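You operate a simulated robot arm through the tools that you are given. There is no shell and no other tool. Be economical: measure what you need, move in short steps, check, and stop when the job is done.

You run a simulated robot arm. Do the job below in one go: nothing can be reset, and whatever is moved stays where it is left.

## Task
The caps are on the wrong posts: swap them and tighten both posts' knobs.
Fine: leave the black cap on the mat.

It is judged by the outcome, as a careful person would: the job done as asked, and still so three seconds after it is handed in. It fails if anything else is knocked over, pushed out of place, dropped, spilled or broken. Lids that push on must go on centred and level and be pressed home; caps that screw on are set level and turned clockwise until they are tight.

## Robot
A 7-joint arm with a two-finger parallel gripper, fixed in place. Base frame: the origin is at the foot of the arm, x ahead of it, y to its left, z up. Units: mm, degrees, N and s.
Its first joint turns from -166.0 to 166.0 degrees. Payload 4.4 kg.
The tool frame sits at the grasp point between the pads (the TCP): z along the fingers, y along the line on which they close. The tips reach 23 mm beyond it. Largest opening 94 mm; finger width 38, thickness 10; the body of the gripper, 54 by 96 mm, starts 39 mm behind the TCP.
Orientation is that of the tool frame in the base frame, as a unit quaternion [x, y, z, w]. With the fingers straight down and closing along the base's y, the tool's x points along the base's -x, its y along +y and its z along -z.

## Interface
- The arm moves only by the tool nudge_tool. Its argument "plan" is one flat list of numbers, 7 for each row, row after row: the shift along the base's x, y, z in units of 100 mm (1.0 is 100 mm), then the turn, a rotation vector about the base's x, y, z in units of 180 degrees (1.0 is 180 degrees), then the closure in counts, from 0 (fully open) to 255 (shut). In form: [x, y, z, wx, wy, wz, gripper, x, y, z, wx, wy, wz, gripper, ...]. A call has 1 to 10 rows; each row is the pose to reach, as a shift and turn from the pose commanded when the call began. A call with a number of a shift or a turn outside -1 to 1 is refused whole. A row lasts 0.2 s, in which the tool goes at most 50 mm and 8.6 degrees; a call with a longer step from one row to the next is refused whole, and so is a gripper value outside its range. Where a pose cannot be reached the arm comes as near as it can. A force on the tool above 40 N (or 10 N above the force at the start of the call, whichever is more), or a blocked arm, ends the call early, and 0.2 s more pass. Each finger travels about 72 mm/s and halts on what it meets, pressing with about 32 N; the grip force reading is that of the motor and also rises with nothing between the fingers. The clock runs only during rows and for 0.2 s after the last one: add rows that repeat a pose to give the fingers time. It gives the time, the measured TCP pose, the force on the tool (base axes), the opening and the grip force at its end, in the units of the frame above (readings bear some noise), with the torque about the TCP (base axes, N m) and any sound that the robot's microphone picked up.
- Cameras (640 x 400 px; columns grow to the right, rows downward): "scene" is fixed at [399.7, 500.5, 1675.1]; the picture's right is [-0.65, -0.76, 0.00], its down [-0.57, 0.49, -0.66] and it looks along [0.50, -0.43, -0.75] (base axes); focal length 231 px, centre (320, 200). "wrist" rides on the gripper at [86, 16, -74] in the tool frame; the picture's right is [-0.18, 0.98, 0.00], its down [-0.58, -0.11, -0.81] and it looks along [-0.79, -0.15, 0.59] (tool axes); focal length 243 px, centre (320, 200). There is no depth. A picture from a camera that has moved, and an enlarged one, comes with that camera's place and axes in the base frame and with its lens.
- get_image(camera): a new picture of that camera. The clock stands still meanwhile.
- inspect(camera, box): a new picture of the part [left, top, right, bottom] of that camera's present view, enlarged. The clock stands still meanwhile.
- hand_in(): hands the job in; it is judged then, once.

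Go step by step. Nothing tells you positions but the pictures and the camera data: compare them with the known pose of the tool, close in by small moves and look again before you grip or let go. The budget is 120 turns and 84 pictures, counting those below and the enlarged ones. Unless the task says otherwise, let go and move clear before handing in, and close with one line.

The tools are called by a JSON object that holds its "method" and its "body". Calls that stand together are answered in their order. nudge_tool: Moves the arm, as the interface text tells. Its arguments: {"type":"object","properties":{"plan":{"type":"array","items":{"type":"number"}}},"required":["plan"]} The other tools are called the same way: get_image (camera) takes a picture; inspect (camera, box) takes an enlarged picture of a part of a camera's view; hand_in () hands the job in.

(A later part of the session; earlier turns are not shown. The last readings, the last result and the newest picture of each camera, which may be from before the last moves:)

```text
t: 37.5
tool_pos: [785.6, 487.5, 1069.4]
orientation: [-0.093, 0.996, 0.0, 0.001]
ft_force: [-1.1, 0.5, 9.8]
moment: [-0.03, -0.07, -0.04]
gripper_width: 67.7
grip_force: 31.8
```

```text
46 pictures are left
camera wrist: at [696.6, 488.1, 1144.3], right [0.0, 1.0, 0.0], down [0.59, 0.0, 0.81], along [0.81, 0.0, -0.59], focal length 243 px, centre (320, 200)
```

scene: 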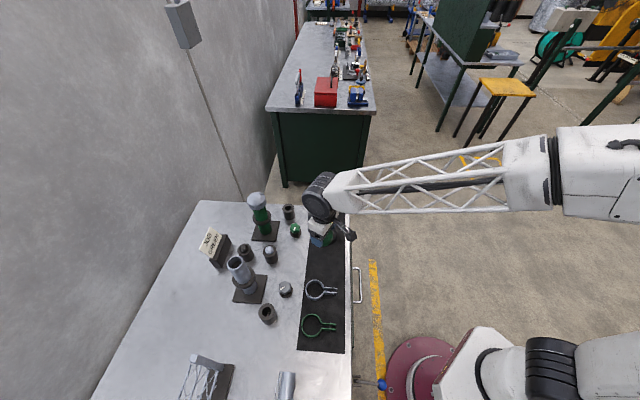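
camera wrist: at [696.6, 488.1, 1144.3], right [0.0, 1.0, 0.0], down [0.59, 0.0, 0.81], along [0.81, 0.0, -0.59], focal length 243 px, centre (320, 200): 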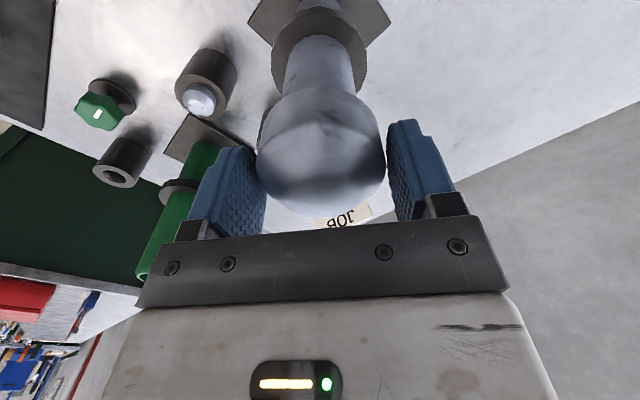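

No torque and no thread; the cap is seated at the same height the original one was, so these are push-on caps. Releasing and rising to check it.

{"method": "nudge_tool", "body": {"plan": [0, 0, 0.01, 0, 0, 0, 90, 0, 0, 0.01, 0, 0, 0, 40, 0, 0, 0.01, 0, 0, 0, 40, 0, 0, 0.3, 0, 0, 0, 40, 0, 0, 0.6, 0, 0, 0, 40, 0, 0, 0.8, 0, 0, 0, 40, 0, 0, 0.8, 0, 0, 0, 40]}}

{"method": "get_image", "body": {"camera": "wrist"}}

{"method": "inspect", "body": {"camera": "scene", "box": [190, 190, 350, 290]}}

```text
t: 39.1
tool_pos: [784.3, 488.3, 1148.8]
orientation: [-0.095, 0.996, 0.0, 0.001]
ft_force: [-0.6, 0.6, -0.1]
moment: [0.0, 0.01, 0.01]
gripper_width: 79.4
grip_force: 0.1
```

```text
45 pictures are left
camera wrist: at [697.0, 487.5, 1224.3], right [0.0, 1.0, 0.0], down [0.59, 0.0, 0.81], along [0.81, 0.0, -0.59], focal length 243 px, centre (320, 200)
```

wrist: 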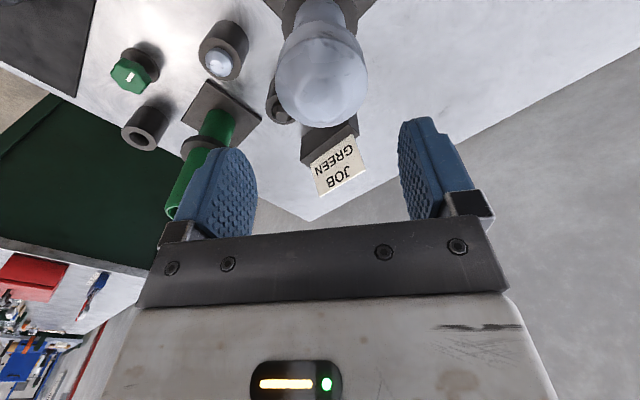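

```text
4.00 times, centred on (270, 240) of scene
camera zoom: at [399.7, 500.5, 1675.1], right [-0.65, -0.76, 0.0], down [-0.57, 0.49, -0.66], along [0.5, -0.43, -0.75], focal length 925 px, centre (520, 40)
```

zoom: 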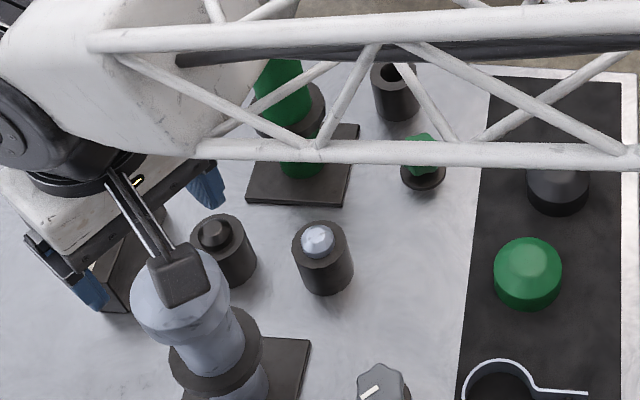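

Silver cap is on the silver post and level. Going back for the green cap on the mat at (701, 229).

{"method": "nudge_tool", "body": {"plan": [-0.15, -0.45, 0, 0, 0, 0.02, 40, -0.3, -0.9, 0, 0, 0, 0.04, 40]}}

{"method": "nudge_tool", "body": {"plan": [-0.2, -0.45, 0, 0, 0, 0, 20, -0.4, -0.9, 0, 0, 0, 0, 0]}}

{"method": "nudge_tool", "body": {"plan": [-0.13, -0.4, -0.2, 0, 0, 0, 0, -0.13, -0.79, -0.5, 0, 0, 0, 0, -0.13, -0.79, -0.95, 0, 0, 0, 0, -0.13, -0.79, -1, 0, 0, 0, 0]}}

{"method": "nudge_tool", "body": {"plan": [0, 0, -0.4, 0, 0, 0, 0, 0, 0, -0.8, 0, 0, 0, 0, 0, 0, -0.9, 0, 0, 0, 0, 0, 0, -0.9, 0, 0, 0, 0]}}

{"method": "get_image", "body": {"camera": "wrist"}}

```text
t: 39.7
tool_pos: [750.9, 399.0, 1150.4]
orientation: [-0.158, 0.987, 0.001, 0.002]
ft_force: [0.3, 0.5, -0.5]
moment: [0.0, 0.0, -0.01]
gripper_width: 79.4
grip_force: 0.1
```

```text
t: 40.3
tool_pos: [713.5, 310.2, 1150.2]
orientation: [-0.156, 0.988, 0.001, 0.002]
ft_force: [0.0, -0.2, 0.2]
moment: [0.03, 0.01, 0.0]
gripper_width: 94.1
grip_force: 0.0
```

```text
t: 41.3
tool_pos: [701.1, 228.3, 1048.8]
orientation: [-0.157, 0.988, 0.0, 0.002]
ft_force: [0.0, -0.1, 1.0]
moment: [0.02, -0.01, -0.02]
gripper_width: 94.0
grip_force: 0.0
```

```text
t: 42.3
tool_pos: [700.2, 229.5, 961.4]
orientation: [-0.157, 0.988, 0.001, 0.002]
ft_force: [0.4, 0.8, 0.6]
moment: [-0.02, 0.02, 0.0]
gripper_width: 93.9
grip_force: 0.1
```

```text
43 pictures are left
camera wrist: at [614.2, 218.0, 1036.3], right [-0.13, 0.99, 0.0], down [0.58, 0.08, 0.81], along [0.8, 0.1, -0.59], focal length 243 px, centre (320, 200)
```

wrist: 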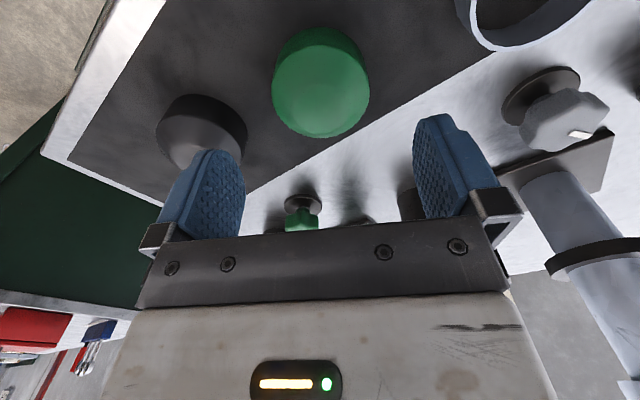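

Centred over the green cap. I'll narrow the fingers slightly, descend to z 896 and grip.

{"method": "nudge_tool", "body": {"plan": [0, 0, -0.3, 0, 0, 0, 30, 0, 0, -0.55, 0, 0, 0, 40, 0, 0, -0.65, 0, 0, 0, 40, 0, 0, -0.65, 0, 0, 0, 40]}}

{"method": "get_image", "body": {"camera": "wrist"}}

```text
t: 43.3
tool_pos: [700.9, 229.0, 895.1]
orientation: [-0.156, 0.988, 0.0, 0.001]
ft_force: [0.6, -0.1, 0.9]
moment: [0.01, 0.0, 0.0]
gripper_width: 79.2
grip_force: 0.0
```

```text
42 pictures are left
camera wrist: at [615.3, 216.9, 969.7], right [-0.13, 0.99, 0.0], down [0.58, 0.08, 0.81], along [0.8, 0.1, -0.59], focal length 243 px, centre (320, 200)
```

wrist: 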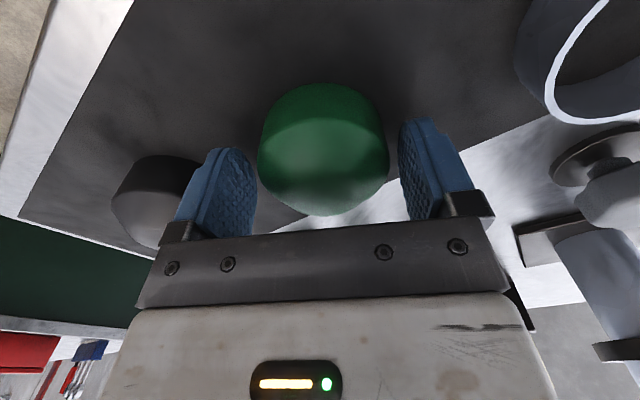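

{"method": "nudge_tool", "body": {"plan": [-0.005, 0.015, 0, 0, 0, 0, 80, -0.005, 0.015, 0, 0, 0, 0, 140, -0.005, 0.015, 0, 0, 0, 0, 140, -0.005, 0.015, 0, 0, 0, 0, 140, -0.005, 0.015, 0.2, 0, 0, 0, 140, -0.005, 0.015, 0.6, 0, 0, 0, 140, -0.005, 0.015, 1, 0, 0, 0, 140]}}

{"method": "nudge_tool", "body": {"plan": [0, 0, 0.45, 0, 0, 0, 140, 0, 0, 0.9, 0, 0, 0, 140]}}

{"method": "nudge_tool", "body": {"plan": [0.3, 0.1, 0.3, 0, 0, 0, 140, 0.65, 0.2, 0.6, 0, 0, 0, 140, 1, 0.35, 0.8, 0, 0, 0, 140]}}

{"method": "nudge_tool", "body": {"plan": [0.4, 0.15, 0, 0, 0, 0, 140, 0.8, 0.3, 0, 0, 0, 0, 140, 1, 0.36, 0, 0, 0, 0, 140]}}

{"method": "nudge_tool", "body": {"plan": [0.26, 0.08, 0, 0, 0, 0, 140, 0.52, 0.17, 0, 0, 0, 0, 140, 0.52, 0.17, 0, 0, 0, 0, 140, 0.52, 0.17, 0, 0, 0, 0, 140]}}

{"method": "get_image", "body": {"camera": "wrist"}}

```text
t: 44.9
tool_pos: [700.9, 231.5, 993.3]
orientation: [-0.157, 0.988, 0.001, 0.0]
ft_force: [-0.6, 0.5, -1.0]
moment: [0.04, 0.01, 0.01]
gripper_width: 66.5
grip_force: 31.9
```

```text
t: 45.5
tool_pos: [700.6, 232.5, 1086.5]
orientation: [-0.157, 0.988, 0.0, 0.001]
ft_force: [0.0, -0.4, -1.1]
moment: [0.02, 0.01, -0.01]
gripper_width: 66.2
grip_force: 31.8
```

```text
t: 46.3
tool_pos: [801.5, 265.1, 1164.6]
orientation: [-0.156, 0.988, 0.001, 0.001]
ft_force: [-0.3, 0.3, -0.1]
moment: [-0.04, 0.0, -0.02]
gripper_width: 66.0
grip_force: 32.1
```

```text
t: 47.1
tool_pos: [902.4, 300.5, 1165.8]
orientation: [-0.157, 0.988, 0.0, 0.002]
ft_force: [-0.6, -0.6, -0.5]
moment: [0.01, 0.0, 0.0]
gripper_width: 66.1
grip_force: 31.9
```

```text
t: 48.1
tool_pos: [951.7, 316.0, 1167.3]
orientation: [-0.157, 0.988, 0.0, 0.001]
ft_force: [-0.1, 0.4, -0.7]
moment: [0.01, 0.0, -0.01]
gripper_width: 66.0
grip_force: 32.0
```

```text
41 pictures are left
camera wrist: at [866.3, 303.8, 1242.0], right [-0.13, 0.99, 0.0], down [0.58, 0.08, 0.81], along [0.8, 0.1, -0.59], focal length 243 px, centre (320, 200)
```

wrist: 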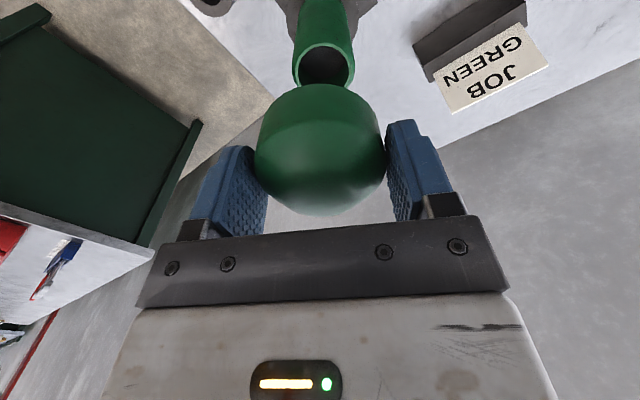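

Held fine. Tube sits about 3 mm left-lateral and 3 mm further out; correcting by (+2.5, +3.6), lowering and settling.

{"method": "nudge_tool", "body": {"plan": [0.025, 0.036, -0.1, 0, 0, 0, 140, 0.025, 0.036, -0.35, 0, 0, 0, 140, 0.025, 0.036, -0.5, 0, 0, 0, 140, 0.025, 0.036, -0.5, 0, 0, 0, 140, 0.025, 0.036, -0.5, 0, 0, 0, 140, 0.025, 0.036, -0.5, 0, 0, 0, 140]}}

{"method": "get_image", "body": {"camera": "wrist"}}

{"method": "inspect", "body": {"camera": "scene", "box": [210, 170, 306, 230]}}

```text
t: 49.5
tool_pos: [955.6, 322.1, 1115.5]
orientation: [-0.156, 0.988, 0.0, 0.002]
ft_force: [0.2, -0.7, -1.6]
moment: [-0.01, 0.0, -0.02]
gripper_width: 66.1
grip_force: 32.1
```

```text
40 pictures are left
camera wrist: at [869.6, 310.0, 1189.9], right [-0.13, 0.99, 0.0], down [0.58, 0.08, 0.81], along [0.8, 0.1, -0.59], focal length 243 px, centre (320, 200)
```

wrist: 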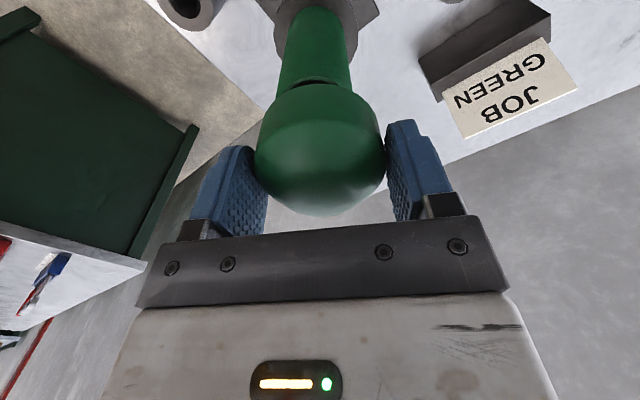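

```text
6.67 times, centred on (258, 200) of scene
camera zoom: at [399.7, 500.5, 1675.1], right [-0.65, -0.76, 0.0], down [-0.57, 0.49, -0.66], along [0.5, -0.43, -0.75], focal length 1542 px, centre (733, 200)
```

zoom: 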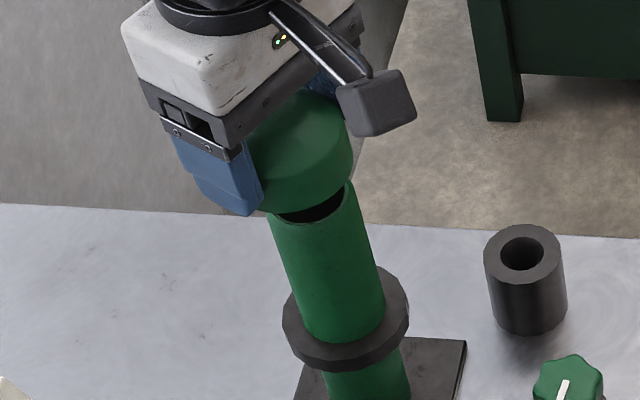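

Slight overshoot; trimming by (-1, -3) and settling.

{"method": "nudge_tool", "body": {"plan": [-0.01, -0.031, 0, 0, 0, 0, 140, -0.01, -0.031, -0.1, 0, 0, 0, 140, -0.01, -0.031, -0.1, 0, 0, 0, 140, -0.01, -0.031, -0.1, 0, 0, 0, 140, -0.01, -0.031, -0.1, 0, 0, 0, 140, -0.01, -0.031, -0.1, 0, 0, 0, 140]}}

{"method": "inspect", "body": {"camera": "wrist", "box": [240, 20, 400, 120]}}

```text
t: 50.9
tool_pos: [954.6, 318.0, 1104.1]
orientation: [-0.157, 0.988, 0.0, 0.002]
ft_force: [-0.4, -0.3, -0.4]
moment: [0.01, -0.02, -0.02]
gripper_width: 65.9
grip_force: 31.8
```

```text
4.00 times, centred on (320, 70) of wrist
camera zoom: at [867.8, 307.1, 1178.5], right [-0.13, 0.99, 0.0], down [0.58, 0.08, 0.81], along [0.8, 0.1, -0.59], focal length 970 px, centre (320, 720)
```

zoom: 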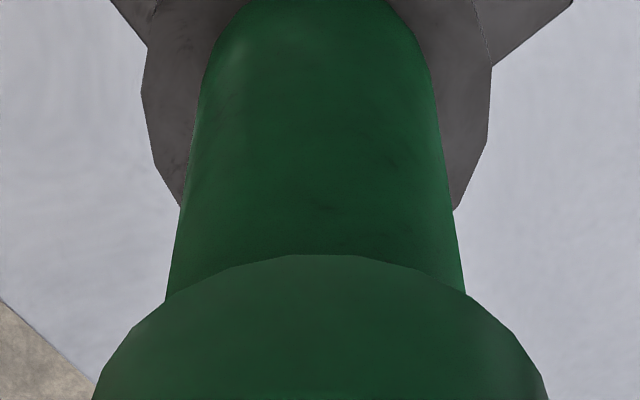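

Now centred within 1 mm. Lowering onto the green tube slowly.

{"method": "nudge_tool", "body": {"plan": [0.001, -0.007, -0.1, 0, 0, 0, 140, 0.001, -0.007, -0.18, 0, 0, 0, 140, 0.001, -0.007, -0.22, 0, 0, 0, 140, 0.001, -0.007, -0.25, 0, 0, 0, 140, 0.001, -0.007, -0.28, 0, 0, 0, 140, 0.001, -0.007, -0.28, 0, 0, 0, 140]}}

{"method": "nudge_tool", "body": {"plan": [0, 0, -0.03, 0, 0, 0, 140, 0, 0, -0.05, 0, 0, 0, 140, 0, 0, -0.05, 0, 0, 0, 140]}}

{"method": "get_image", "body": {"camera": "wrist"}}

```text
t: 52.3
tool_pos: [953.2, 318.7, 1077.8]
orientation: [-0.157, 0.988, 0.0, 0.001]
ft_force: [0.9, 0.1, -0.7]
moment: [-0.01, 0.02, 0.0]
gripper_width: 65.7
grip_force: 31.7
```

```text
t: 53.1
tool_pos: [954.1, 320.0, 1071.3]
orientation: [-0.157, 0.988, 0.001, 0.001]
ft_force: [0.3, 0.1, -1.7]
moment: [-0.01, 0.01, 0.02]
gripper_width: 65.9
grip_force: 31.6
```

```text
37 pictures are left
camera wrist: at [867.2, 307.5, 1146.2], right [-0.13, 0.99, 0.0], down [0.58, 0.08, 0.81], along [0.8, 0.1, -0.59], focal length 243 px, centre (320, 200)
```

wrist: 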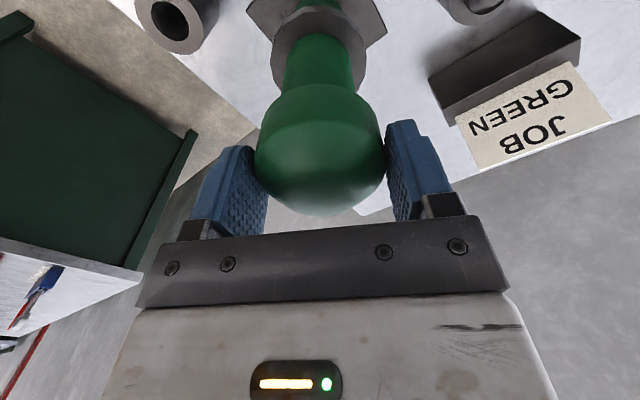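

No contact yet but the cap is over the tube; continuing until it seats.

{"method": "nudge_tool", "body": {"plan": [0, 0, -0.02, 0, 0, 0, 140, 0, 0, -0.03, 0, 0, 0, 140, 0, 0, -0.03, 0, 0, 0, 140]}}

{"method": "nudge_tool", "body": {"plan": [0, 0, -0.015, 0, 0, 0, 140, 0, 0, -0.03, 0, 0, 0, 140]}}

```text
t: 53.9
tool_pos: [954.2, 318.2, 1069.2]
orientation: [-0.157, 0.988, 0.0, 0.001]
ft_force: [0.0, 0.3, 6.1]
moment: [0.03, 0.06, 0.04]
gripper_width: 65.6
grip_force: 31.5
```

```text
t: 54.5
tool_pos: [952.9, 319.7, 1066.6]
orientation: [-0.156, 0.988, 0.0, 0.003]
ft_force: [2.4, -1.9, 24.5]
moment: [-0.03, -0.06, 0.05]
gripper_width: 65.5
grip_force: 31.7
```

Seated at the predicted height. Releasing and rising.

{"method": "nudge_tool", "body": {"plan": [0, 0, 0.02, 0, 0, 0, 90, 0, 0, 0.03, 0, 0, 0, 40, 0, 0, 0.03, 0, 0, 0, 40, 0, 0, 0.3, 0, 0, 0, 40, 0, 0, 0.6, 0, 0, 0, 40, 0, 0, 0.95, 0, 0, 0, 40]}}

{"method": "nudge_tool", "body": {"plan": [-0.45, -0.15, 0, 0, 0, 0, 0, -0.9, -0.3, 0, 0, 0, 0, 0, -1, -0.6, 0, 0, 0, 0, 0]}}

{"method": "nudge_tool", "body": {"plan": [-0.3, -0.3, 0, 0, 0, 0, 0, -0.6, -0.6, 0, 0, 0, 0, 0]}}

{"method": "get_image", "body": {"camera": "wrist"}}

{"method": "get_image", "body": {"camera": "scene"}}

{"method": "inspect", "body": {"camera": "scene", "box": [200, 180, 328, 260]}}

```text
t: 55.9
tool_pos: [954.3, 316.9, 1160.9]
orientation: [-0.156, 0.988, 0.001, 0.001]
ft_force: [-0.7, 0.4, -0.4]
moment: [-0.01, 0.01, 0.01]
gripper_width: 79.5
grip_force: 0.1
```

```text
t: 56.7
tool_pos: [854.0, 257.6, 1162.6]
orientation: [-0.155, 0.988, 0.0, 0.0]
ft_force: [0.1, -0.7, -0.7]
moment: [0.04, 0.01, -0.02]
gripper_width: 93.8
grip_force: 0.1
```

```text
t: 57.3
tool_pos: [793.5, 201.7, 1162.4]
orientation: [-0.157, 0.988, 0.001, 0.001]
ft_force: [0.6, -0.4, -0.6]
moment: [0.0, 0.0, -0.01]
gripper_width: 94.0
grip_force: 0.1
```

```text
36 pictures are left
camera wrist: at [706.0, 189.3, 1237.3], right [-0.13, 0.99, 0.0], down [0.58, 0.08, 0.81], along [0.8, 0.1, -0.59], focal length 243 px, centre (320, 200)
```

wrist: 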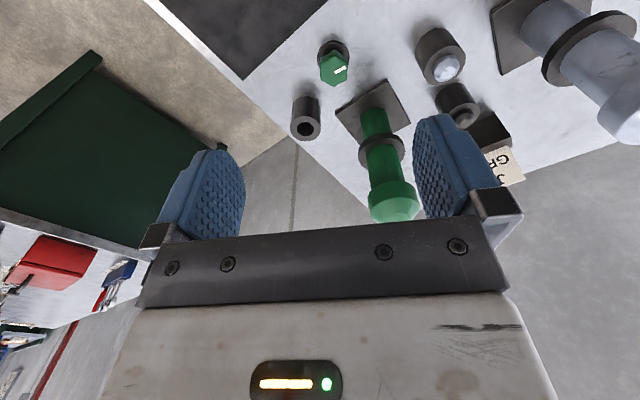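

```text
35 pictures are left
```

scene: 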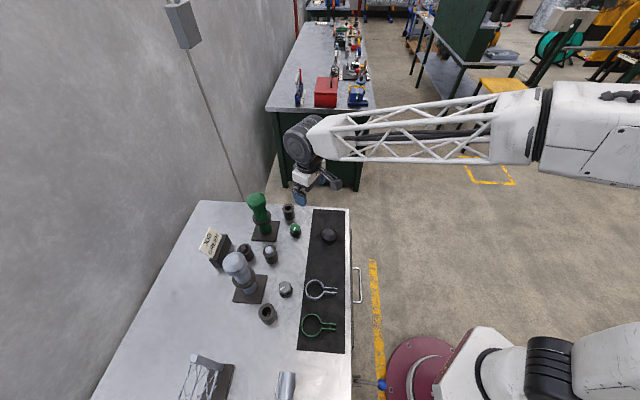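

```text
5.00 times, centred on (264, 220) of scene
camera zoom: at [399.7, 500.5, 1675.1], right [-0.65, -0.76, 0.0], down [-0.57, 0.49, -0.66], along [0.5, -0.43, -0.75], focal length 1157 px, centre (600, 100)
```

zoom: 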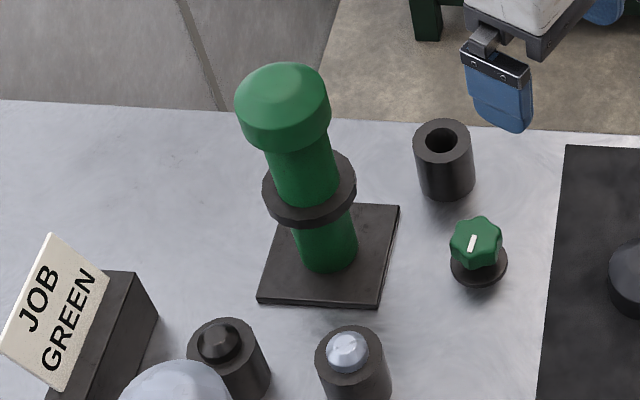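

Both caps are swapped and level. Now the knobs: the green one stands near (866, 229) with its top at about z 908. Moving above it.

{"method": "nudge_tool", "body": {"plan": [0.36, 0.13, -0.2, 0, 0, 0, 0, 0.72, 0.27, -0.4, 0, 0, 0, 0, 0.72, 0.27, -0.8, 0, 0, 0, 0, 0.72, 0.27, -1, 0, 0, 0, 0, 0.72, 0.27, -1, 0, 0, 0, 0]}}

{"method": "get_image", "body": {"camera": "wrist"}}

{"method": "inspect", "body": {"camera": "scene", "box": [220, 160, 348, 240]}}

```text
t: 58.5
tool_pos: [866.6, 227.1, 1059.8]
orientation: [-0.156, 0.988, 0.0, 0.002]
ft_force: [-0.5, -0.8, -0.4]
moment: [-0.02, -0.02, -0.01]
gripper_width: 93.8
grip_force: 0.1
```

```text
33 pictures are left
camera wrist: at [780.5, 214.2, 1135.0], right [-0.13, 0.99, 0.0], down [0.58, 0.08, 0.81], along [0.8, 0.1, -0.59], focal length 243 px, centre (320, 200)
```

wrist: 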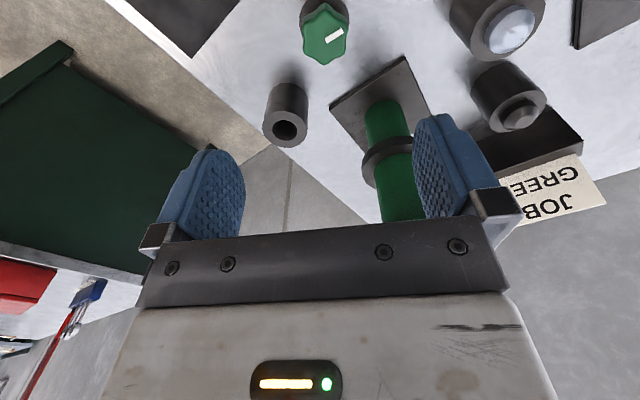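

```text
5.00 times, centred on (284, 200) of scene
camera zoom: at [399.7, 500.5, 1675.1], right [-0.65, -0.76, 0.0], down [-0.57, 0.49, -0.66], along [0.5, -0.43, -0.75], focal length 1157 px, centre (500, 200)
```

zoom: 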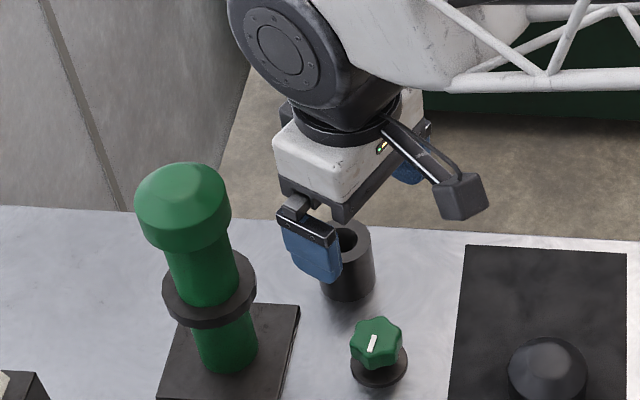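

Clearances look fine. Shifting 3 mm laterally and descending 75 mm for a closer look.

{"method": "nudge_tool", "body": {"plan": [-0.02, 0.03, -0.3, 0, 0, 0, 0, -0.02, 0.03, -0.6, 0, 0, 0, 40, -0.02, 0.03, -0.75, 0, 0, 0, 60, -0.02, 0.03, -0.75, 0, 0, 0, 60, -0.02, 0.03, -0.75, 0, 0, 0, 60]}}

{"method": "get_image", "body": {"camera": "wrist"}}

```text
t: 59.7
tool_pos: [866.9, 227.2, 986.5]
orientation: [-0.157, 0.988, 0.001, 0.002]
ft_force: [0.7, -0.8, 0.6]
moment: [0.01, -0.01, -0.04]
gripper_width: 72.0
grip_force: 0.1
```

```text
31 pictures are left
camera wrist: at [779.8, 215.5, 1060.7], right [-0.13, 0.99, 0.0], down [0.58, 0.08, 0.81], along [0.8, 0.1, -0.59], focal length 243 px, centre (320, 200)
```

wrist: 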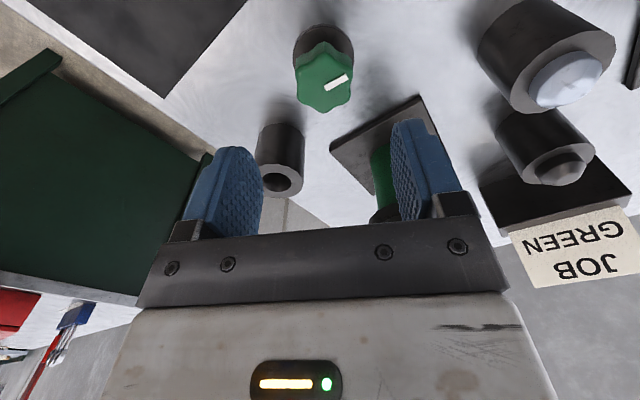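

Knob centre about (862, 228, 898). Shifting (-4.5, +1) and descending to z 905.

{"method": "nudge_tool", "body": {"plan": [-0.045, 0.01, -0.3, 0, 0, 0, 60, -0.045, 0.01, -0.6, 0, 0, 0, 60, -0.045, 0.01, -0.81, 0, 0, 0, 60, -0.045, 0.01, -0.81, 0, 0, 0, 60, -0.045, 0.01, -0.81, 0, 0, 0, 60]}}

{"method": "get_image", "body": {"camera": "wrist"}}

{"method": "inspect", "body": {"camera": "scene", "box": [220, 170, 348, 250]}}

```text
t: 60.9
tool_pos: [859.4, 230.2, 905.0]
orientation: [-0.156, 0.988, 0.0, 0.001]
ft_force: [-0.9, 0.6, -0.1]
moment: [0.01, 0.02, 0.02]
gripper_width: 71.7
grip_force: 0.0
```

```text
30 pictures are left
camera wrist: at [773.4, 218.3, 979.4], right [-0.13, 0.99, 0.0], down [0.58, 0.08, 0.81], along [0.8, 0.1, -0.59], focal length 243 px, centre (320, 200)
```

wrist: 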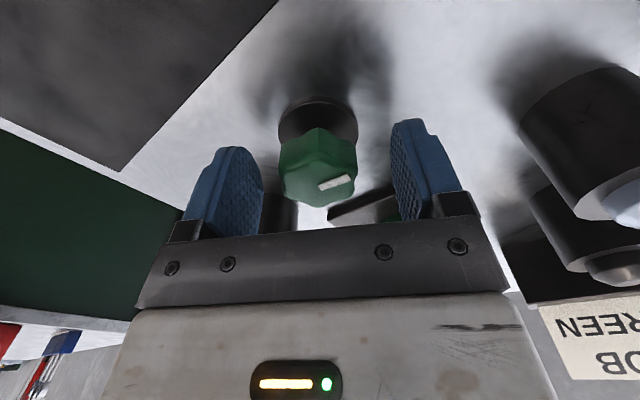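

```text
5.00 times, centred on (284, 210) of scene
camera zoom: at [399.7, 500.5, 1675.1], right [-0.65, -0.76, 0.0], down [-0.57, 0.49, -0.66], along [0.5, -0.43, -0.75], focal length 1157 px, centre (500, 150)
```

zoom: 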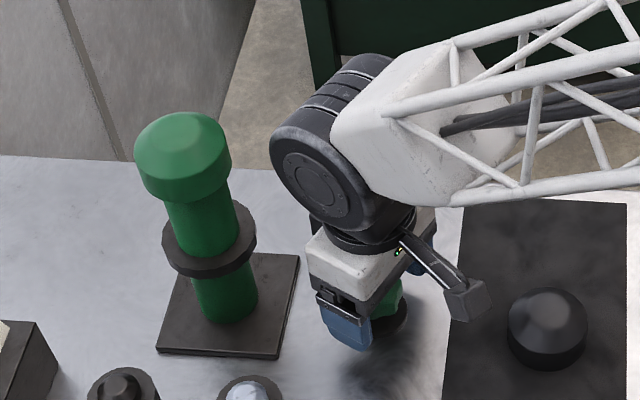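

Triangulating the pointer puts the knob centre at (862, 228.5) with the top at z 904. I'll centre, pre-rotate counter-clockwise 50°, lower 9 mm and close on it.

{"method": "nudge_tool", "body": {"plan": [0.025, -0.015, 0, 0, 0, 0.046, 60, 0.025, -0.015, 0, 0, 0, 0.092, 60, 0.025, -0.015, 0, 0, 0, 0.138, 60, 0.025, -0.015, 0, 0, 0, 0.184, 60, 0.025, -0.015, 0, 0, 0, 0.23, 60, 0.025, -0.015, 0, 0, 0, 0.276, 60, 0.025, -0.015, -0.05, 0, 0, 0.276, 60, 0.025, -0.015, -0.09, 0, 0, 0.276, 60, 0.025, -0.015, -0.09, 0, 0, 0.276, 60]}}

{"method": "get_image", "body": {"camera": "wrist"}}

```text
t: 62.9
tool_pos: [861.5, 228.4, 895.8]
orientation: [-0.557, 0.83, 0.001, 0.002]
ft_force: [0.9, -0.7, 0.4]
moment: [-0.02, -0.01, 0.02]
gripper_width: 71.9
grip_force: 0.0
```

```text
28 pictures are left
camera wrist: at [814.5, 154.2, 970.8], right [-0.84, 0.54, 0.0], down [0.32, 0.49, 0.81], along [0.44, 0.68, -0.59], focal length 243 px, centre (320, 200)
```

wrist: 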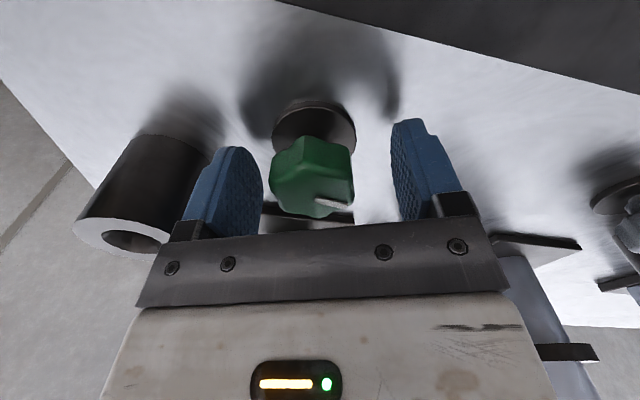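

Combining both views, the knob is at about (867, 230). Shifting (+5.5, +1.8), lowering 2 mm and closing.

{"method": "nudge_tool", "body": {"plan": [0.055, 0.018, 0, 0, 0, 0, 60, 0.055, 0.018, -0.02, 0, 0, 0, 60, 0.055, 0.018, -0.02, 0, 0, 0, 60, 0.055, 0.018, -0.02, 0, 0, 0, 100, 0.055, 0.018, -0.02, 0, 0, 0, 160, 0.055, 0.018, -0.02, 0, 0, 0, 200, 0.055, 0.018, -0.02, 0, 0, 0, 200, 0.055, 0.018, -0.02, 0, 0, 0, 200]}}

{"method": "get_image", "body": {"camera": "wrist"}}

```text
t: 64.7
tool_pos: [866.3, 232.4, 892.9]
orientation: [-0.556, 0.831, 0.0, 0.001]
ft_force: [-31.0, 9.2, 8.6]
moment: [-0.14, 0.5, -0.02]
gripper_width: 39.7
grip_force: 44.6
```

```text
27 pictures are left
camera wrist: at [819.8, 156.7, 968.3], right [-0.84, 0.54, 0.0], down [0.32, 0.49, 0.81], along [0.44, 0.68, -0.59], focal length 243 px, centre (320, 200)
```

wrist: 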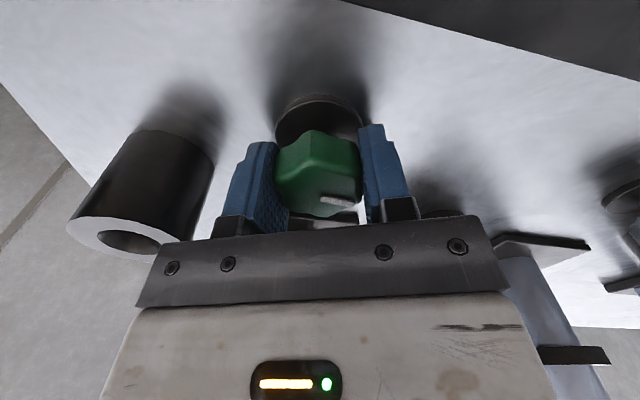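

Gripped at 39.7 mm, but a side force shows I'm about 3 mm off; relieving that before turning.

{"method": "nudge_tool", "body": {"plan": [-0.02, 0.008, 0, 0, 0, 0, 200, -0.02, 0.008, 0, 0, 0, 0, 200]}}

```text
t: 65.3
tool_pos: [866.3, 230.6, 893.6]
orientation: [-0.556, 0.831, 0.0, 0.001]
ft_force: [10.8, 3.6, -5.6]
moment: [0.07, -0.38, -0.01]
gripper_width: 39.2
grip_force: 45.2
```

Side force is small now. Turning clockwise about 24° and watching the torque.

{"method": "nudge_tool", "body": {"plan": [0.004, 0, 0, 0, 0, -0.045, 200, 0.004, 0, 0, 0, 0, -0.09, 200, 0.004, 0, 0, 0, 0, -0.135, 200, 0.004, 0, 0, 0, 0, -0.135, 200]}}

```text
t: 66.0
tool_pos: [866.9, 230.4, 894.2]
orientation: [-0.412, 0.911, 0.0, 0.002]
ft_force: [9.6, -0.3, -6.5]
moment: [-0.14, -0.4, 0.05]
gripper_width: 39.4
grip_force: 45.0
stopped in row 3: the force on the tool passed its limit (the readings are from after the stop); the commanded pose is now the measured one
```

{"method": "inspect", "body": {"camera": "wrist", "box": [200, 70, 440, 220]}}

```text
2.67 times, centred on (320, 145) of wrist
camera zoom: at [798.3, 176.2, 968.1], right [-0.62, 0.79, 0.0], down [0.46, 0.36, 0.81], along [0.64, 0.5, -0.59], focal length 647 px, centre (320, 347)
```

zoom: 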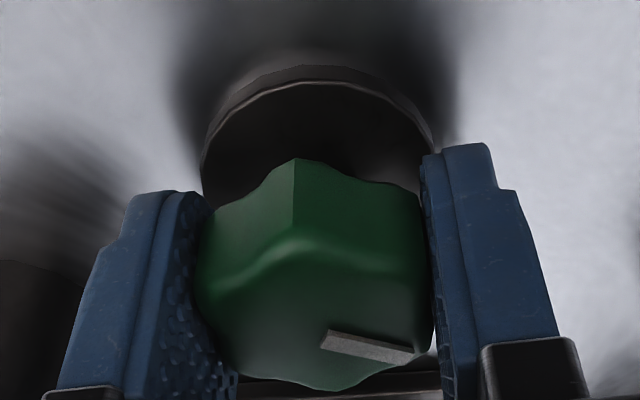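

The pointer moved with the gripper, so the knob is turning. Continuing clockwise.

{"method": "nudge_tool", "body": {"plan": [0, 0, 0, 0, 0, -0.03, 200, 0, 0, 0, 0, 0, -0.06, 200, 0, 0, 0, 0, 0, -0.09, 200, 0, 0, 0, 0, 0, -0.12, 200, 0, 0, 0, 0, 0, -0.12, 200]}}

```text
t: 67.3
tool_pos: [867.8, 230.8, 893.9]
orientation: [-0.232, 0.973, 0.0, 0.003]
ft_force: [7.7, -2.1, -6.2]
moment: [-0.18, -0.64, 0.01]
gripper_width: 39.5
grip_force: 45.8
stopped in row 5: the force on the tool passed its limit (the readings are from after the stop); the commanded pose is now the measured one
```

{"method": "nudge_tool", "body": {"plan": [0, 0, -0.005, 0, 0, -0.03, 200, 0, 0, -0.005, 0, 0, -0.06, 200, 0, 0, -0.005, 0, 0, -0.09, 200, 0, 0, -0.005, 0, 0, -0.12, 200, 0, 0, -0.005, 0, 0, -0.15, 200, 0, 0, -0.005, 0, 0, -0.18, 200]}}

{"method": "inspect", "body": {"camera": "wrist", "box": [200, 70, 440, 220]}}

```text
t: 68.7
tool_pos: [867.7, 229.9, 892.8]
orientation: [0.049, 0.999, -0.001, 0.002]
ft_force: [3.5, -4.2, -0.1]
moment: [-0.1, -0.48, 0.02]
gripper_width: 39.2
grip_force: 44.1
```

```text
2.67 times, centred on (320, 145) of wrist
camera zoom: at [783.1, 254.1, 968.3], right [0.28, 0.96, 0.0], down [0.57, -0.16, 0.81], along [0.78, -0.23, -0.59], focal length 647 px, centre (320, 347)
```

zoom: 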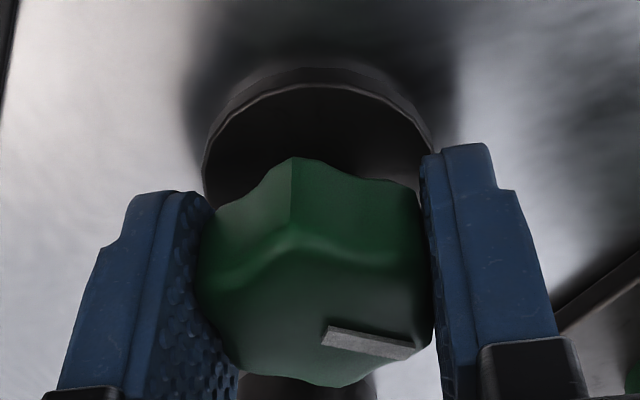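

The knob turns freely with the gripper, no tightness yet. Continuing clockwise.

{"method": "nudge_tool", "body": {"plan": [0, 0, 0, 0, 0, -0.04, 200, 0, 0, 0, 0, 0, -0.08, 200, 0, 0, 0, 0, 0, -0.12, 200, 0, 0, 0, 0, 0, -0.16, 200, 0, 0, 0, 0, 0, -0.2, 200, 0, 0, 0, 0, 0, -0.24, 200, 0, 0, 0, 0, 0, -0.28, 200, 0, 0, 0, 0, 0, -0.32, 200, 0, 0, 0, 0, 0, -0.36, 200, 0, 0, 0, 0, 0, -0.36, 200]}}

```text
t: 70.3
tool_pos: [866.8, 229.7, 894.4]
orientation: [0.453, 0.891, -0.003, 0.001]
ft_force: [-7.9, -9.7, 5.8]
moment: [-0.2, 0.39, 0.04]
gripper_width: 39.2
grip_force: 44.7
stopped in row 7: the force on the tool passed its limit (the readings are from after the stop); the commanded pose is now the measured one
```

{"method": "nudge_tool", "body": {"plan": [0, 0, 0, 0, 0, -0.03, 200, 0, 0, 0, 0, 0, -0.06, 200, 0, 0, 0, 0, 0, -0.09, 200, 0, 0, 0, 0, 0, -0.12, 200, 0, 0, 0, 0, 0, -0.15, 200, 0, 0, 0, 0, 0, -0.18, 200]}}

{"method": "inspect", "body": {"camera": "wrist", "box": [200, 70, 440, 220]}}

```text
t: 71.7
tool_pos: [865.8, 228.0, 893.7]
orientation: [0.684, 0.729, -0.003, 0.001]
ft_force: [-21.8, -28.2, 7.3]
moment: [-0.14, 0.19, 0.02]
gripper_width: 39.5
grip_force: 45.0
```

```text
2.67 times, centred on (320, 145) of wrist
camera zoom: at [878.1, 316.5, 968.1], right [0.99, -0.12, 0.0], down [-0.07, -0.58, 0.81], along [-0.1, -0.8, -0.59], focal length 647 px, centre (320, 347)
```

zoom: 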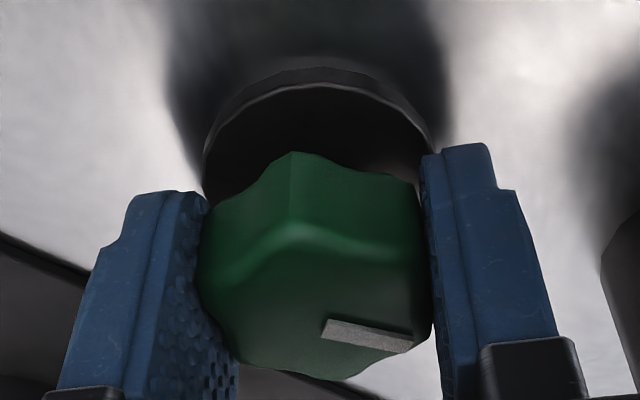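

About 154° turned with no tightness yet. I'll release, rotate back with open fingers around the knob, and regrip.

{"method": "nudge_tool", "body": {"plan": [0, 0, 0, 0, 0, 0, 100, 0, 0, 0, 0, 0, 0, 60, 0.005, 0.01, 0, 0, 0, 0.045, 60, 0.005, 0.01, 0, 0, 0, 0.09, 60, 0.005, 0.01, 0, 0, 0, 0.135, 60, 0.005, 0.01, 0, 0, 0, 0.18, 60, 0.005, 0.01, 0, 0, 0, 0.225, 60, 0.005, 0.01, 0, 0, 0, 0.27, 60, 0.005, 0.01, 0, 0, 0, 0.315, 60, 0.005, 0.01, 0, 0, 0, 0.36, 60]}}

{"method": "nudge_tool", "body": {"plan": [0, 0, 0, 0, 0, 0.045, 60, 0, 0, 0, 0, 0, 0.09, 60, 0, 0, 0, 0, 0, 0.135, 60, 0, 0, 0, 0, 0, 0.18, 60, 0, 0, 0, 0, 0, 0.225, 60, 0, 0, 0, 0, 0, 0.27, 60, 0, 0, 0, 0, 0, 0.315, 60, 0, 0, 0, 0, 0, 0.36, 60, 0, 0, 0, 0, 0, 0.405, 60, 0, 0, 0, 0, 0, 0.45, 60]}}

{"method": "nudge_tool", "body": {"plan": [0, 0, 0, 0, 0, 0.045, 60, 0, 0, 0, 0, 0, 0.09, 60, 0, 0, 0, 0, 0, 0.135, 60, 0, 0, 0, 0, 0, 0.135, 60, 0, 0, 0, 0, 0, 0.135, 60]}}

{"method": "get_image", "body": {"camera": "wrist"}}

```text
t: 73.9
tool_pos: [868.2, 230.1, 894.0]
orientation: [0.186, 0.983, -0.002, 0.002]
ft_force: [-0.4, -0.4, -0.8]
moment: [-0.01, -0.03, 0.01]
gripper_width: 72.0
grip_force: 0.0
```

```text
t: 76.1
tool_pos: [867.8, 230.1, 893.0]
orientation: [-0.497, 0.867, 0.001, 0.004]
ft_force: [0.9, -0.5, 1.0]
moment: [0.01, 0.0, 0.02]
gripper_width: 72.1
grip_force: 0.0
```

```text
t: 77.3
tool_pos: [868.0, 230.3, 893.0]
orientation: [-0.668, 0.744, 0.001, 0.002]
ft_force: [0.0, -1.4, 0.4]
moment: [-0.01, 0.0, 0.02]
gripper_width: 72.0
grip_force: 0.1
```

```text
23 pictures are left
camera wrist: at [842.7, 145.5, 967.5], right [-0.96, 0.29, 0.0], down [0.17, 0.56, 0.81], along [0.23, 0.77, -0.59], focal length 243 px, centre (320, 200)
```

wrist: 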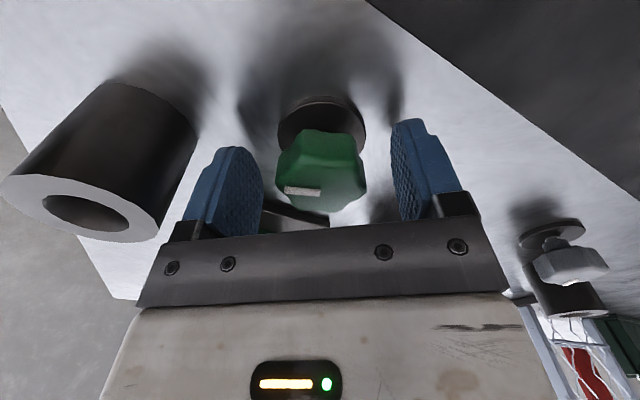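

Well centred. Regripping and turning clockwise again.

{"method": "nudge_tool", "body": {"plan": [0, 0, 0, 0, 0, 0, 120, 0, 0, 0, 0, 0, 0, 180, 0, 0, 0, 0, 0, 0, 200, 0, 0, 0, 0, 0, 0, 200]}}

{"method": "nudge_tool", "body": {"plan": [0, 0, 0, 0, 0, -0.04, 200, 0, 0, 0, 0, 0, -0.08, 200, 0, 0, 0, 0, 0, -0.12, 200, 0, 0, 0, 0, 0, -0.16, 200, 0, 0, 0, 0, 0, -0.2, 200, 0, 0, 0, 0, 0, -0.24, 200, 0, 0, 0, 0, 0, -0.28, 200, 0, 0, 0, 0, 0, -0.32, 200, 0, 0, 0, 0, 0, -0.36, 200, 0, 0, 0, 0, 0, -0.4, 200]}}

```text
t: 78.4
tool_pos: [867.0, 230.3, 893.3]
orientation: [-0.669, 0.743, 0.002, 0.001]
ft_force: [-12.7, -3.1, 7.8]
moment: [0.15, 0.44, -0.01]
gripper_width: 39.7
grip_force: 45.0
stopped in row 4: the force on the tool passed its limit (the readings are from after the stop); the commanded pose is now the measured one
```

```text
t: 80.6
tool_pos: [867.8, 229.7, 893.6]
orientation: [-0.102, 0.995, 0.0, 0.003]
ft_force: [7.2, -1.6, 0.0]
moment: [0.22, -1.19, 0.0]
gripper_width: 39.7
grip_force: 44.7
```

{"method": "nudge_tool", "body": {"plan": [0, 0, 0, 0, 0, -0.045, 200, 0, 0, 0, 0, 0, -0.09, 200, 0, 0, 0, 0, 0, -0.135, 200, 0, 0, 0, 0, 0, -0.18, 200, 0, 0, 0, 0, 0, -0.225, 200, 0, 0, 0, 0, 0, -0.27, 200, 0, 0, 0, 0, 0, -0.315, 200, 0, 0, 0, 0, 0, -0.36, 200, 0, 0, 0, 0, 0, -0.405, 200, 0, 0, 0, 0, 0, -0.45, 200]}}

{"method": "inspect", "body": {"camera": "wrist", "box": [200, 70, 440, 220]}}

```text
t: 82.8
tool_pos: [866.7, 230.4, 891.7]
orientation: [0.569, 0.823, -0.002, 0.002]
ft_force: [-4.5, -5.5, 1.2]
moment: [0.14, 0.15, 0.42]
gripper_width: 39.6
grip_force: 44.5
```

```text
2.67 times, centred on (320, 145) of wrist
camera zoom: at [851.5, 316.9, 966.9], right [0.98, 0.17, 0.0], down [0.1, -0.58, 0.81], along [0.14, -0.8, -0.59], focal length 647 px, centre (320, 347)
```

zoom: 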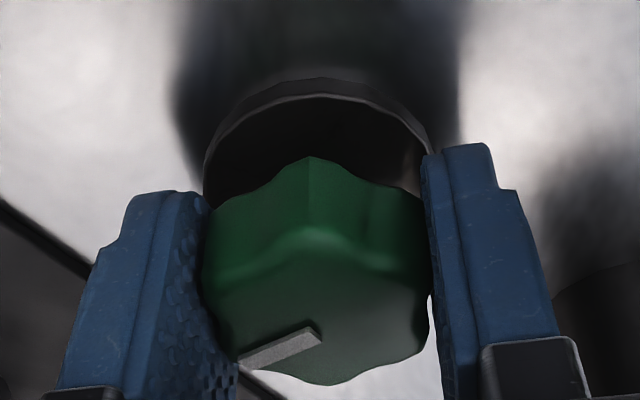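

A torque of 0.42 N·m is now opposing, so the knob is coming tight. Turning a little more.

{"method": "nudge_tool", "body": {"plan": [0, 0, 0, 0, 0, -0.03, 200, 0, 0, 0, 0, 0, -0.06, 200, 0, 0, 0, 0, 0, -0.08, 200]}}

{"method": "inspect", "body": {"camera": "wrist", "box": [200, 70, 440, 220]}}

```text
t: 83.6
tool_pos: [866.5, 229.7, 891.1]
orientation: [0.667, 0.745, -0.003, 0.001]
ft_force: [-11.6, -6.9, -2.3]
moment: [0.01, 0.15, 0.67]
gripper_width: 39.8
grip_force: 45.1
```

```text
2.67 times, centred on (320, 145) of wrist
camera zoom: at [873.7, 317.7, 967.2], right [1.0, -0.07, 0.0], down [-0.04, -0.59, 0.81], along [-0.06, -0.81, -0.59], focal length 647 px, centre (320, 347)
```

zoom: 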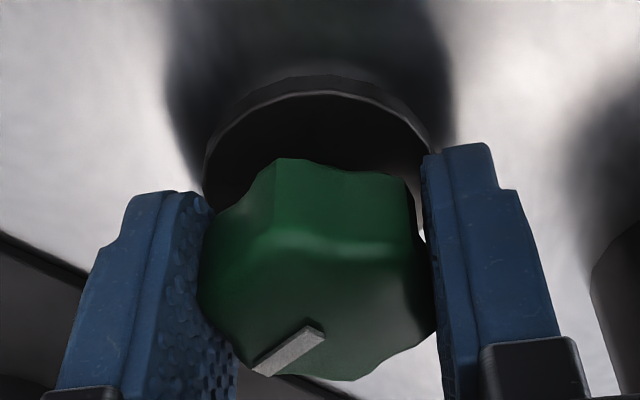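

The knob has stopped and the fingers slipped around it at 0.67 N·m, so the green knob is tight. Releasing, rising, and heading to the silver knob near (692, 402).

{"method": "nudge_tool", "body": {"plan": [0, 0, 0, 0, 0, 0, 120, 0, 0, 0, 0, 0, 0, 60, 0, 0, 0, 0, 0, 0, 60, 0, 0, 0.3, 0, 0, 0, 60, 0, 0, 0.6, 0, 0, 0, 60, -0.1, 0, 0.9, 0, 0, 0.045, 60, -0.3, 0, 1, 0, 0, 0.09, 60, -0.5, 0, 1, 0, 0, 0.135, 60, -0.7, 0.1, 1, 0, 0, 0.18, 60, -0.9, 0.3, 1, 0, 0, 0.225, 60]}}

{"method": "nudge_tool", "body": {"plan": [-0.08, 0.14, 0, 0, 0, 0.045, 60, -0.16, 0.28, 0, 0, 0, 0.09, 60, -0.24, 0.42, 0, 0, 0, 0.135, 60, -0.32, 0.56, 0, 0, 0, 0.18, 60, -0.4, 0.7, 0, 0, 0, 0.225, 60, -0.48, 0.84, 0, 0, 0, 0.27, 60, -0.56, 0.98, 0, 0, 0, 0.315, 60, -0.64, 1, 0, 0, 0, 0.36, 60, -0.72, 1, 0, 0, 0, 0.405, 60, -0.8, 1, 0, 0, 0, 0.45, 60]}}

{"method": "nudge_tool", "body": {"plan": [0, 0.2, 0, 0, 0, 0.045, 60, 0, 0.42, 0, 0, 0, 0.09, 60, 0, 0.42, 0, 0, 0, 0.09, 60, 0, 0.42, 0, 0, 0, 0.09, 60]}}

{"method": "get_image", "body": {"camera": "wrist"}}

{"method": "get_image", "body": {"camera": "scene"}}

```text
t: 85.8
tool_pos: [777.2, 258.8, 994.7]
orientation: [0.366, 0.93, -0.001, 0.001]
ft_force: [0.9, -0.2, -0.3]
moment: [-0.03, 0.0, 0.0]
gripper_width: 71.6
grip_force: 0.1
```

```text
t: 88.0
tool_pos: [697.0, 360.6, 991.1]
orientation: [-0.326, 0.945, 0.001, 0.001]
ft_force: [1.1, 0.7, -0.5]
moment: [-0.02, 0.0, -0.03]
gripper_width: 71.7
grip_force: 0.0
```

```text
t: 89.0
tool_pos: [695.1, 401.8, 993.1]
orientation: [-0.456, 0.89, 0.001, 0.001]
ft_force: [0.1, 0.7, -1.1]
moment: [-0.01, -0.05, -0.02]
gripper_width: 71.7
grip_force: 0.0
```

```text
20 pictures are left
camera wrist: at [633.3, 341.0, 1067.5], right [-0.69, 0.72, 0.0], down [0.43, 0.41, 0.81], along [0.59, 0.56, -0.59], focal length 243 px, centre (320, 200)
```

wrist: 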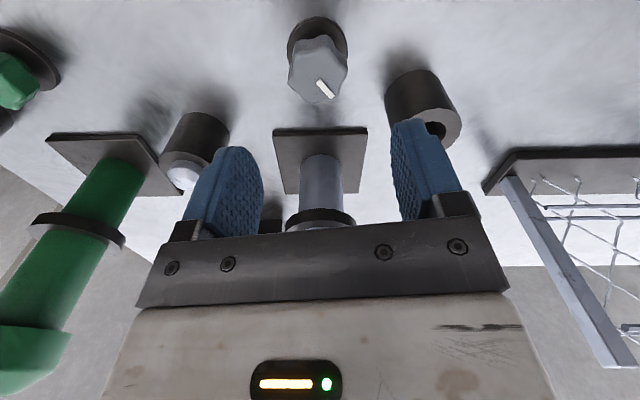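

```text
19 pictures are left
```

scene: 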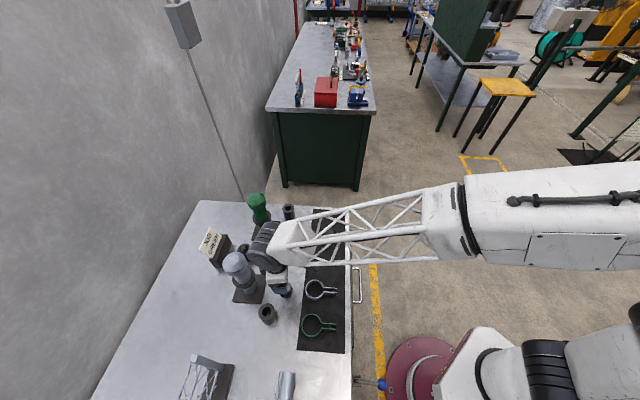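

The silver knob is near (693.5, 399.5). Shifting, rotating to yaw 84° and lowering to z 905.

{"method": "nudge_tool", "body": {"plan": [-0.015, -0.023, 0, 0, 0, 0.04, 60, -0.015, -0.023, -0.15, 0, 0, 0.08, 60, -0.015, -0.023, -0.3, 0, 0, 0.12, 60, -0.015, -0.023, -0.55, 0, 0, 0.165, 60, -0.015, -0.023, -0.75, 0, 0, 0.165, 60, -0.015, -0.023, -0.87, 0, 0, 0.165, 60, -0.015, -0.023, -0.87, 0, 0, 0.165, 60, -0.015, -0.023, -0.87, 0, 0, 0.165, 60]}}

{"method": "get_image", "body": {"camera": "wrist"}}

{"method": "inspect", "body": {"camera": "scene", "box": [200, 220, 344, 310]}}

```text
t: 90.8
tool_pos: [692.6, 400.7, 906.4]
orientation: [-0.668, 0.744, 0.001, 0.001]
ft_force: [-0.7, 0.4, 0.5]
moment: [0.0, 0.02, -0.01]
gripper_width: 72.0
grip_force: 0.0
```

```text
18 pictures are left
camera wrist: at [669.1, 315.9, 981.4], right [-0.96, 0.29, 0.0], down [0.17, 0.56, 0.81], along [0.23, 0.77, -0.59], focal length 243 px, centre (320, 200)
```

wrist: 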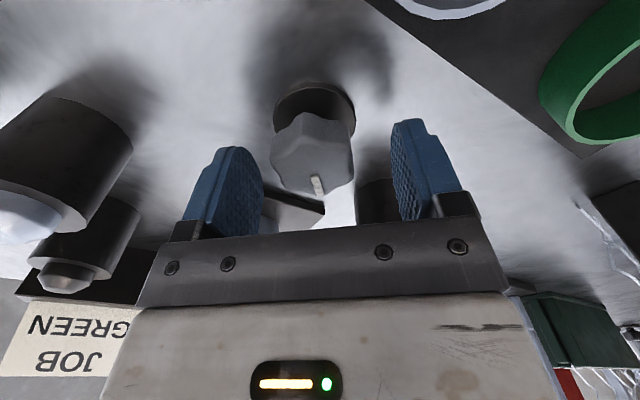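

```text
4.44 times, centred on (272, 265) of scene
camera zoom: at [399.7, 500.5, 1675.1], right [-0.65, -0.76, 0.0], down [-0.57, 0.49, -0.66], along [0.5, -0.43, -0.75], focal length 1028 px, centre (533, -89)
```

zoom: 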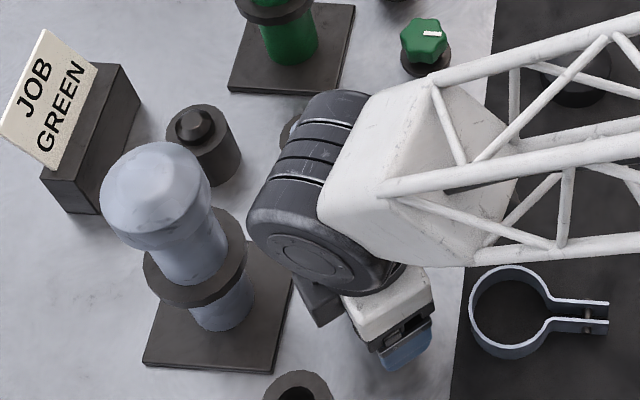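

Lateral cues put the knob at (697, 401). Shifting (+4.3, +0.5), lowering 13 mm and closing.

{"method": "nudge_tool", "body": {"plan": [0.043, 0.005, 0, 0, 0, 0, 60, 0.043, 0.005, -0.08, 0, 0, 0, 60, 0.043, 0.005, -0.13, 0, 0, 0, 60, 0.043, 0.005, -0.13, 0, 0, 0, 60, 0.043, 0.005, -0.13, 0, 0, 0, 120, 0.043, 0.005, -0.13, 0, 0, 0, 180, 0.043, 0.005, -0.13, 0, 0, 0, 200, 0.043, 0.005, -0.13, 0, 0, 0, 200]}}

{"method": "get_image", "body": {"camera": "wrist"}}

```text
t: 92.3
tool_pos: [696.1, 401.6, 892.0]
orientation: [-0.668, 0.744, 0.002, 0.001]
ft_force: [-21.1, -1.6, 10.9]
moment: [-0.19, 0.32, -0.04]
gripper_width: 39.8
grip_force: 22.1
stopped in row 7: the force on the tool passed its limit (the readings are from after the stop); the commanded pose is now the measured one
```

```text
16 pictures are left
camera wrist: at [672.5, 316.8, 967.1], right [-0.96, 0.29, 0.0], down [0.17, 0.56, 0.81], along [0.23, 0.77, -0.59], focal length 243 px, centre (320, 200)
```

wrist: 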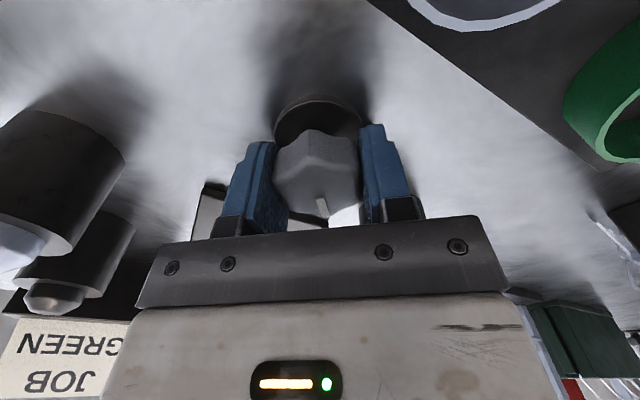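

Gripped and well seated between the pads. Turning clockwise about 72°.

{"method": "nudge_tool", "body": {"plan": [-0.005, 0, 0, 0, 0, -0.04, 200, -0.005, 0, 0, 0, 0, -0.08, 200, -0.005, 0, 0, 0, 0, -0.12, 200, -0.005, 0, 0, 0, 0, -0.16, 200, -0.005, 0, 0, 0, 0, -0.2, 200, -0.005, 0, 0, 0, 0, -0.24, 200, -0.005, 0, 0, 0, 0, -0.28, 200, -0.005, 0, 0, 0, 0, -0.32, 200, -0.005, 0, 0, 0, 0, -0.36, 200, -0.005, 0, 0, 0, 0, -0.4, 200]}}

```text
t: 94.3
tool_pos: [699.7, 399.8, 891.6]
orientation: [-0.183, 0.983, 0.002, 0.002]
ft_force: [2.8, -3.5, 0.4]
moment: [-0.28, -0.21, 0.0]
gripper_width: 39.5
grip_force: 44.6
stopped in row 9: the force on the tool passed its limit (the readings are from after the stop); the commanded pose is now the measured one
```

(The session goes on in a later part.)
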